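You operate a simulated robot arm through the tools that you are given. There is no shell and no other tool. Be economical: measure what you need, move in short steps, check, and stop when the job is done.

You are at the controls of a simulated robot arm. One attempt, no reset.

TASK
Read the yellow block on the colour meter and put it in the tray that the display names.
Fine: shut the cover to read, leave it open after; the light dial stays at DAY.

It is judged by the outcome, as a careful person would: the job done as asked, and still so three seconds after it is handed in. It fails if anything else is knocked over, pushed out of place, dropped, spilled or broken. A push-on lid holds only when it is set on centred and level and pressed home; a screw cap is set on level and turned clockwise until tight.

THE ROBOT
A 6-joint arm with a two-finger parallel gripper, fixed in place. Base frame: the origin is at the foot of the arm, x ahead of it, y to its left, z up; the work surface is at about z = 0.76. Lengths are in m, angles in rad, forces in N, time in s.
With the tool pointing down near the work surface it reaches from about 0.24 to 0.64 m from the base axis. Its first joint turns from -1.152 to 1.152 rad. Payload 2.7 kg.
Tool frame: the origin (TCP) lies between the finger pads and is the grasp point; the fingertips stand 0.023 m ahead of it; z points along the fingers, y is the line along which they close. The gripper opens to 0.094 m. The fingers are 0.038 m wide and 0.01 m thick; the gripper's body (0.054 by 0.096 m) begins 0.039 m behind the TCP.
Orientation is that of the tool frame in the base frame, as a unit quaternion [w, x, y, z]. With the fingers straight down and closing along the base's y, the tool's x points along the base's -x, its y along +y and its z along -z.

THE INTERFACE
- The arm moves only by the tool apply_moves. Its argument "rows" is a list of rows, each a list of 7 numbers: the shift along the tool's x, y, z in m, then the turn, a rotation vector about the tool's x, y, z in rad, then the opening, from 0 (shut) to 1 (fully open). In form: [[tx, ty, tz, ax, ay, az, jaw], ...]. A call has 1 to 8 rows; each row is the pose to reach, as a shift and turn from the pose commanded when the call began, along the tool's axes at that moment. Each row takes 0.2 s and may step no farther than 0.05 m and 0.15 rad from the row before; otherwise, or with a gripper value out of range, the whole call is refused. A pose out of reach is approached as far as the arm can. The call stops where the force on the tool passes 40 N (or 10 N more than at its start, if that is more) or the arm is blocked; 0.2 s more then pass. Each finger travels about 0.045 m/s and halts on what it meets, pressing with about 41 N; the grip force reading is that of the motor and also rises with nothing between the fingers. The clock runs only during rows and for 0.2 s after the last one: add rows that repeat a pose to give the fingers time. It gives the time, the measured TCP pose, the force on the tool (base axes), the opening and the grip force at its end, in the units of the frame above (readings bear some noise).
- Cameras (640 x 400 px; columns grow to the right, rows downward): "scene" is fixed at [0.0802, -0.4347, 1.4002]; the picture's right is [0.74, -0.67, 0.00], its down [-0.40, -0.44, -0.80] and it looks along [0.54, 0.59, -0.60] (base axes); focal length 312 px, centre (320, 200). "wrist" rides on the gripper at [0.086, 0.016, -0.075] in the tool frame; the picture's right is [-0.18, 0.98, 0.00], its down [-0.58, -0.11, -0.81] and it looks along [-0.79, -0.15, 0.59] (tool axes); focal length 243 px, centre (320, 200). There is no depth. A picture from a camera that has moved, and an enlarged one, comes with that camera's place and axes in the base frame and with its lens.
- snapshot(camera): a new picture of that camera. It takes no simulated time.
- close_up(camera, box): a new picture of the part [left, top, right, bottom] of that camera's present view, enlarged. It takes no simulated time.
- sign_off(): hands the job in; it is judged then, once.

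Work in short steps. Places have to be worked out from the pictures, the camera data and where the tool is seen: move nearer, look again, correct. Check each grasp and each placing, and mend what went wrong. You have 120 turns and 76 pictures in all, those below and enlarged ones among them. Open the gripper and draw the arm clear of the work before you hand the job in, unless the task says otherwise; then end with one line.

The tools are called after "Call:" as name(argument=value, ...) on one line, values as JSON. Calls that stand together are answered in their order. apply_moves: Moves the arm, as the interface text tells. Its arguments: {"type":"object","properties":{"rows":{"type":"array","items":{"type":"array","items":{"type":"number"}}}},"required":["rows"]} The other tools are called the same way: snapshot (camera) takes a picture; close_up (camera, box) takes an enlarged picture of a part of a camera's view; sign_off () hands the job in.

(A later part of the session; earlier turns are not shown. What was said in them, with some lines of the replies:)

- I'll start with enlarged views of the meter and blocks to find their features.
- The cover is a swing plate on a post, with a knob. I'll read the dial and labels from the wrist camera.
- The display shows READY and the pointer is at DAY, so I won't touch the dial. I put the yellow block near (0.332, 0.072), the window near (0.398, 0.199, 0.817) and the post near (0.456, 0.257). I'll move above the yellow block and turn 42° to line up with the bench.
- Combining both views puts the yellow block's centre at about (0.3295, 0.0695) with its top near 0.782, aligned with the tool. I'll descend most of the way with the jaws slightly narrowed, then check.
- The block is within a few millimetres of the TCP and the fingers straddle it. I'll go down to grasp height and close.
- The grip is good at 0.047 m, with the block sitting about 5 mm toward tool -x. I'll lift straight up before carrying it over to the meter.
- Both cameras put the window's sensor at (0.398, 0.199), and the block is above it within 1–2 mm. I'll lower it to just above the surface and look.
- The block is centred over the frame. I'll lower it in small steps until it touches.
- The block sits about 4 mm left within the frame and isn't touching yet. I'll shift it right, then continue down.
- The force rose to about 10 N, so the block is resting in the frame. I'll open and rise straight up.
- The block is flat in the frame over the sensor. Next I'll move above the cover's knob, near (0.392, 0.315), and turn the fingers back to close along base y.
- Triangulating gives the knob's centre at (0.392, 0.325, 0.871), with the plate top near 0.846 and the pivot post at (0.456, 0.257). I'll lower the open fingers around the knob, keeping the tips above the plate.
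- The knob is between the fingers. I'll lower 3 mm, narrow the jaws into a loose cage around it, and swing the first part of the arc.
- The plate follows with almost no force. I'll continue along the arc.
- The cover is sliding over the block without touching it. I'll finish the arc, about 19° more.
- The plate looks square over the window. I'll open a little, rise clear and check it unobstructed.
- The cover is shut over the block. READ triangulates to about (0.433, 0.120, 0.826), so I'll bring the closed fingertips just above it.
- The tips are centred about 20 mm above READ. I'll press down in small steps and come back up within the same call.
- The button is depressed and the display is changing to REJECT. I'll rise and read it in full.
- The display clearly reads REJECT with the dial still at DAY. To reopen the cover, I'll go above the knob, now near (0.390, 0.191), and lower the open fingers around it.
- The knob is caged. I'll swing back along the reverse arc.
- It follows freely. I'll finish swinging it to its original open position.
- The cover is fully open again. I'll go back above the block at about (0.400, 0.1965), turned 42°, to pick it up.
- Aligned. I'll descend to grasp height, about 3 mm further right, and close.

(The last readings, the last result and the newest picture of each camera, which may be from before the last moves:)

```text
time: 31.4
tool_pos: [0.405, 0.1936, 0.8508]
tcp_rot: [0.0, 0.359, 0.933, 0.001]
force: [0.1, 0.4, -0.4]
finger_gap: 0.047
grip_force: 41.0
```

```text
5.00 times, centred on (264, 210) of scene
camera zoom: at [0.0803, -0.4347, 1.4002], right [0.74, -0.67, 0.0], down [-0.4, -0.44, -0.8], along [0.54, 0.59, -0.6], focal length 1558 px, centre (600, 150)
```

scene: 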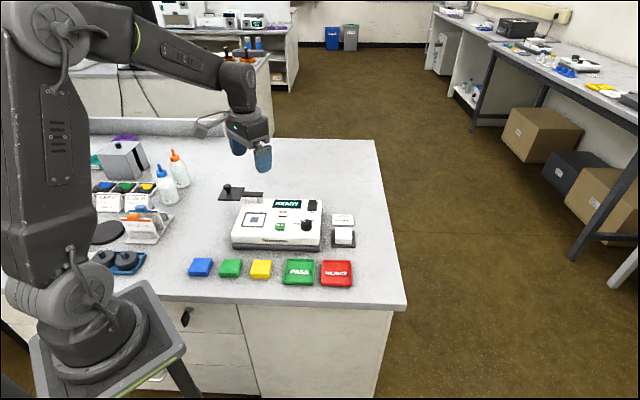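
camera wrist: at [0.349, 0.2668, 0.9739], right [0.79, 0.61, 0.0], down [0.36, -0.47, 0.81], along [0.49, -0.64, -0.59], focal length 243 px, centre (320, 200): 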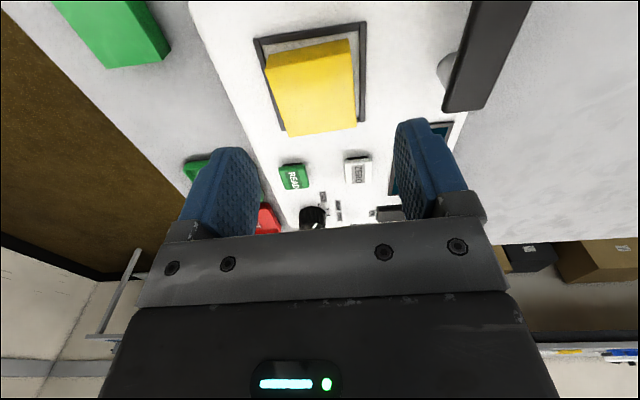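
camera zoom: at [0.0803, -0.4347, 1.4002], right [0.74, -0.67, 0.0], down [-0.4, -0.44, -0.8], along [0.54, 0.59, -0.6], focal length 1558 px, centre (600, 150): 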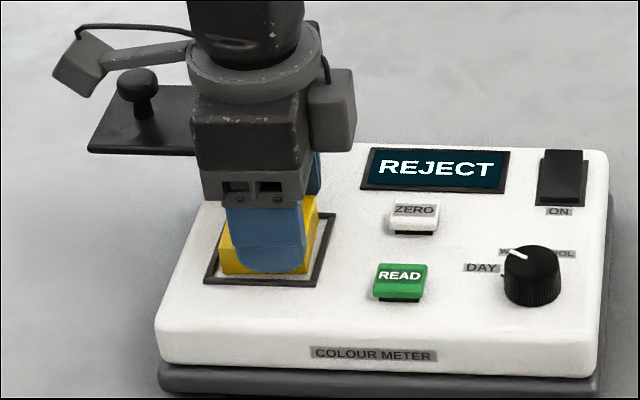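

The fingers are centred and the grip is firm. I'll lift clear, then carry it to above the REJECT tray near (0.469, -0.067).

Call:
apply_moves(rows=[[0, 0, -0.03, 0, 0, 0, 0.3], [0, 0, -0.07, 0, 0, 0, 0.3], [0, 0, -0.105, 0, 0, 0, 0.3]])

Call:
apply_moves(rows=[[-0.037, -0.025, 0, 0, 0, 0, 0.3], [-0.074, -0.05, 0, 0, 0, 0, 0.3], [-0.111, -0.075, 0, 0, 0, 0, 0.3], [-0.148, -0.1, 0, 0, 0, 0, 0.3], [-0.185, -0.125, 0, 0, 0, 0, 0.3], [-0.222, -0.15, 0, 0, 0, 0, 0.3], [-0.222, -0.15, 0, 0, 0, 0, 0.3]])

Call:
close_up(camera="scene", box=[270, 210, 398, 290])

Call:
snapshot(camera="wrist")

```text
time: 32.2
tool_pos: [0.4052, 0.1946, 0.9579]
tcp_rot: [0.001, 0.358, 0.934, 0.001]
force: [0.2, -0.4, -2.3]
finger_gap: 0.0472
grip_force: 41.1
```

```text
time: 33.8
tool_pos: [0.4701, -0.0676, 0.9582]
tcp_rot: [0.0, 0.358, 0.934, 0.001]
force: [-0.2, 1.0, -1.0]
finger_gap: 0.0468
grip_force: 40.9
```

```text
5.00 times, centred on (334, 250) of scene
camera zoom: at [0.0802, -0.4347, 1.4002], right [0.74, -0.67, 0.0], down [-0.4, -0.44, -0.8], along [0.54, 0.59, -0.6], focal length 1558 px, centre (250, -50)
```

zoom: 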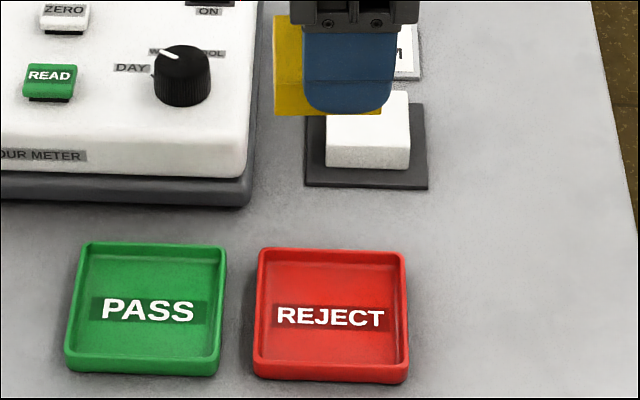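

```text
30 pictures are left
camera wrist: at [0.4161, 0.0033, 1.033], right [0.79, 0.61, 0.0], down [0.36, -0.47, 0.81], along [0.49, -0.64, -0.59], focal length 243 px, centre (320, 200)
```

wrist: 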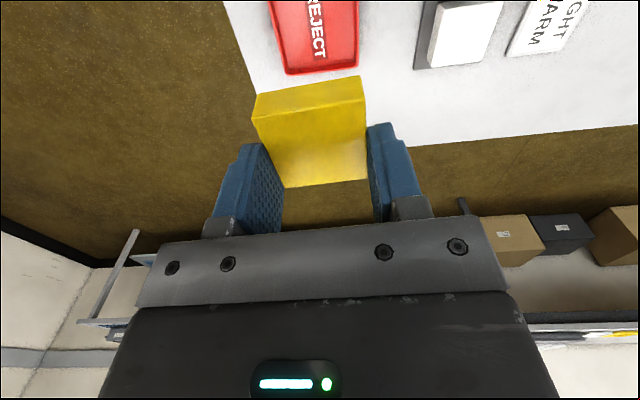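

The block rides about 4–5 mm toward tool +x, which matches where I regripped it. I'll shift right by 4 mm and lower most of the way, then look.

Call:
apply_moves(rows=[[-0.004, 0, 0.04, 0, 0, 0, 0.3], [-0.004, 0, 0.08, 0, 0, 0, 0.3], [-0.004, 0, 0.115, 0, 0, 0, 0.3], [-0.004, 0, 0.125, 0, 0, 0, 0.3], [-0.004, 0, 0.125, 0, 0, 0, 0.3]])

Call:
close_up(camera="scene", box=[270, 210, 398, 290])

Call:
snapshot(camera="wrist")

```text
time: 35.0
tool_pos: [0.4731, -0.069, 0.8323]
tcp_rot: [0.0, 0.357, 0.934, 0.0]
force: [-0.1, -0.6, -2.1]
finger_gap: 0.0471
grip_force: 41.0
```

```text
5.00 times, centred on (334, 250) of scene
camera zoom: at [0.0803, -0.4347, 1.4002], right [0.74, -0.67, 0.0], down [-0.4, -0.44, -0.8], along [0.54, 0.59, -0.6], focal length 1558 px, centre (250, -50)
```

zoom: 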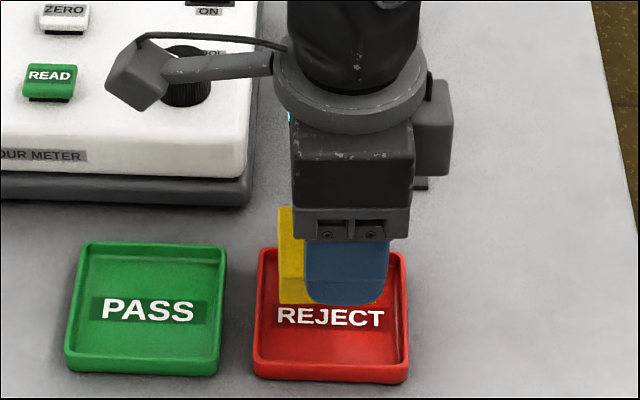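

```text
28 pictures are left
camera wrist: at [0.419, 0.0012, 0.9063], right [0.79, 0.61, 0.0], down [0.36, -0.47, 0.81], along [0.49, -0.64, -0.59], focal length 243 px, centre (320, 200)
```

wrist: 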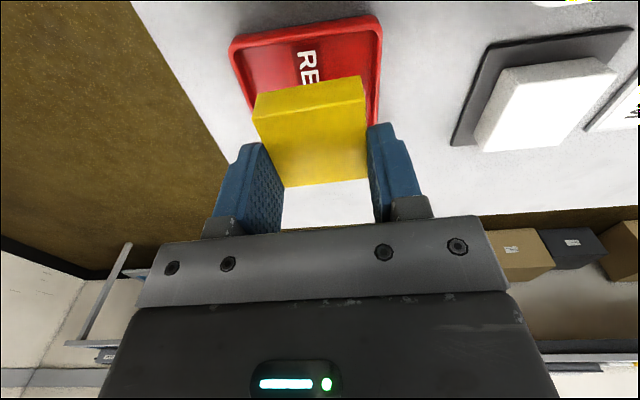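

It's centred over the tray laterally and front to back. I'll lower until the block is nearly at the floor.

Call:
apply_moves(rows=[[0, 0, 0.02, 0, 0, 0, 0.3], [0, 0, 0.028, 0, 0, 0, 0.3], [0, 0, 0.031, 0, 0, 0, 0.3], [0, 0, 0.031, 0, 0, 0, 0.3]])

Call:
close_up(camera="scene", box=[302, 240, 382, 290])

Call:
snapshot(camera="wrist")

```text
time: 36.0
tool_pos: [0.4724, -0.0696, 0.8013]
tcp_rot: [0.001, 0.358, 0.934, 0.001]
force: [-0.2, -0.1, -0.9]
finger_gap: 0.0469
grip_force: 40.9
```

```text
8.00 times, centred on (342, 265) of scene
camera zoom: at [0.0803, -0.4347, 1.4002], right [0.74, -0.67, 0.0], down [-0.4, -0.44, -0.8], along [0.54, 0.59, -0.6], focal length 2493 px, centre (144, -320)
```

zoom: 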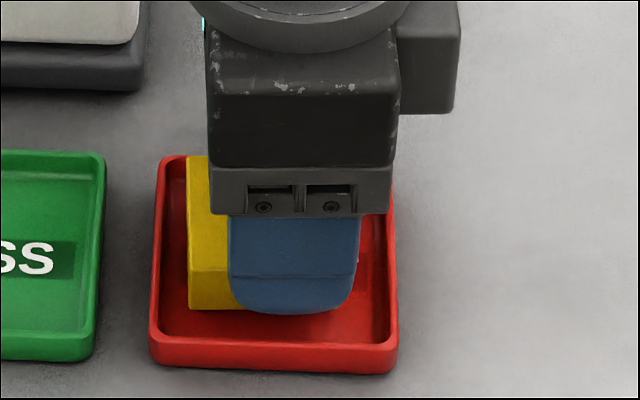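

```text
26 pictures are left
camera wrist: at [0.4187, 0.0015, 0.8759], right [0.79, 0.61, 0.0], down [0.36, -0.47, 0.81], along [0.49, -0.64, -0.59], focal length 243 px, centre (320, 200)
```

wrist: 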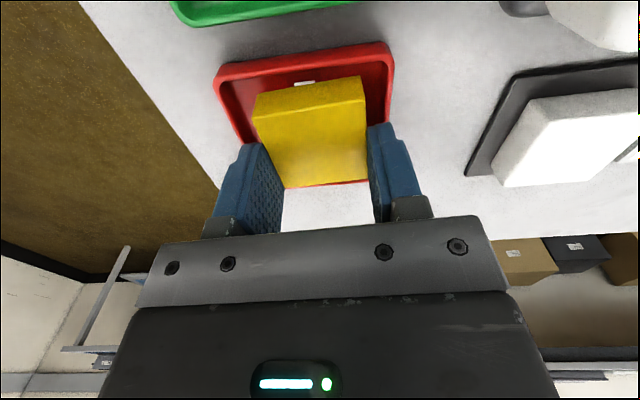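

The block is inside the tray, roughly centred, with the fingertips just above the rim. I'll ease down to contact.

Call:
apply_moves(rows=[[0, 0, 0.0015, 0, 0, 0, 0.3], [0, 0, 0.003, 0, 0, 0, 0.3], [0, 0, 0.003, 0, 0, 0, 0.3]])

```text
time: 36.8
tool_pos: [0.4725, -0.0688, 0.7976]
tcp_rot: [0.001, 0.358, 0.934, 0.001]
force: [-0.2, -0.6, -1.0]
finger_gap: 0.047
grip_force: 41.1
```

There's no contact yet, so I'll go a little lower.

Call:
apply_moves(rows=[[0, 0, 0.001, 0, 0, 0, 0.3], [0, 0, 0.002, 0, 0, 0, 0.3], [0, 0, 0.002, 0, 0, 0, 0.3]])

Call:
close_up(camera="scene", box=[302, 240, 382, 290])

```text
time: 37.6
tool_pos: [0.473, -0.0687, 0.7971]
tcp_rot: [0.001, 0.358, 0.934, 0.001]
force: [-4.7, -0.1, 17.3]
finger_gap: 0.047
grip_force: 40.9
```

```text
8.00 times, centred on (342, 265) of scene
camera zoom: at [0.0799, -0.4346, 1.4003], right [0.74, -0.67, 0.0], down [-0.4, -0.44, -0.8], along [0.54, 0.59, -0.6], focal length 2493 px, centre (144, -320)
```

zoom: 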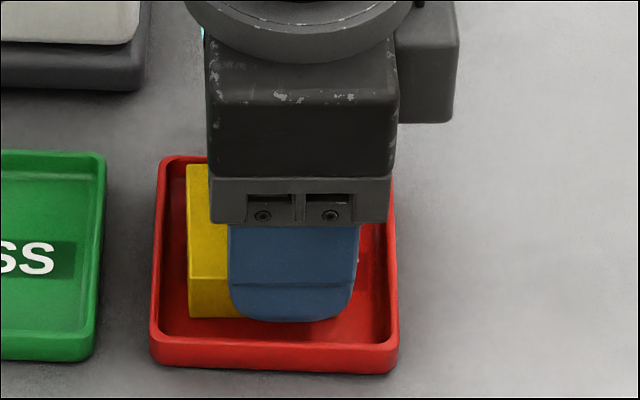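

The block is on the tray floor, with 17 N of contact. I'll unload slightly, open only a few millimetres so as not to push the tray, then rise.

Call:
apply_moves(rows=[[0, 0, -0.0015, 0, 0, 0, 0.3], [0, 0, -0.002, 0, 0, 0, 0.56], [0, 0, -0.002, 0, 0, 0, 0.56], [0, 0, -0.02, 0, 0, 0, 0.56], [0, 0, -0.06, 0, 0, 0, 0.56], [0, 0, -0.11, 0, 0, 0, 0.56], [0, 0, -0.15, 0, 0, 0, 0.8]])

Call:
close_up(camera="scene", box=[270, 210, 398, 290])

```text
time: 39.2
tool_pos: [0.4718, -0.0686, 0.9465]
tcp_rot: [0.0, 0.358, 0.934, 0.0]
force: [-0.5, -0.9, -0.8]
finger_gap: 0.0754
grip_force: 0.1
```

```text
5.00 times, centred on (334, 250) of scene
camera zoom: at [0.0802, -0.4347, 1.4002], right [0.74, -0.67, 0.0], down [-0.4, -0.44, -0.8], along [0.54, 0.59, -0.6], focal length 1558 px, centre (250, -50)
```

zoom: 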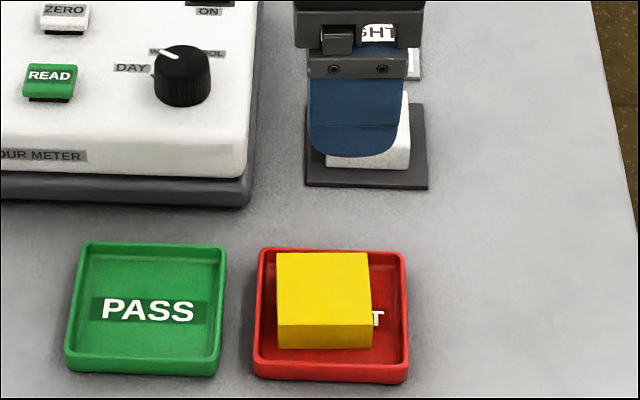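

The block lies flat in the REJECT tray and the tray hasn't moved. I'll raise the arm clear and check the whole scene.

Call:
apply_moves(rows=[[0.02, 0, -0.03, 0, 0, 0, 0.8], [0.04, 0, -0.06, 0, 0, 0, 0.8], [0.06, -0.01, -0.09, 0, 0, 0, 0.8], [0.08, -0.02, -0.1, 0, 0, 0, 0.8]])

Call:
snapshot(camera="scene")

```text
time: 40.2
tool_pos: [0.3998, -0.0285, 1.0463]
tcp_rot: [0.0, 0.357, 0.934, 0.001]
force: [0.3, 0.5, -0.3]
finger_gap: 0.0753
grip_force: 0.1
```

```text
23 pictures are left
```

scene: 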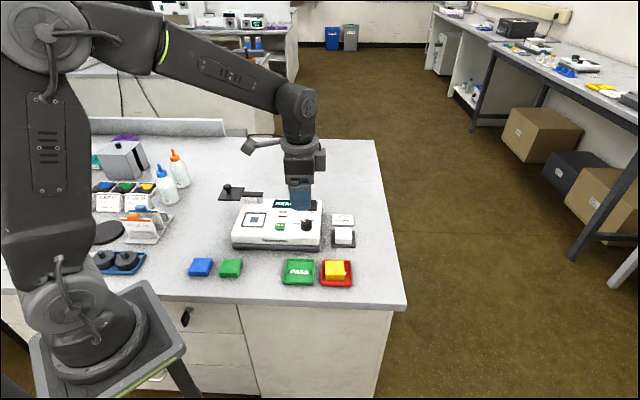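

Everything is in place: the cover is open, the dial is at DAY, the block is in the REJECT tray and the arm is clear. I'm handing the job in.

Call:
sign_off()

```text
The job is handed in.
```

The colour meter read REJECT for the yellow block, so I put it in the REJECT tray; the cover is open again and the light dial is still at DAY.
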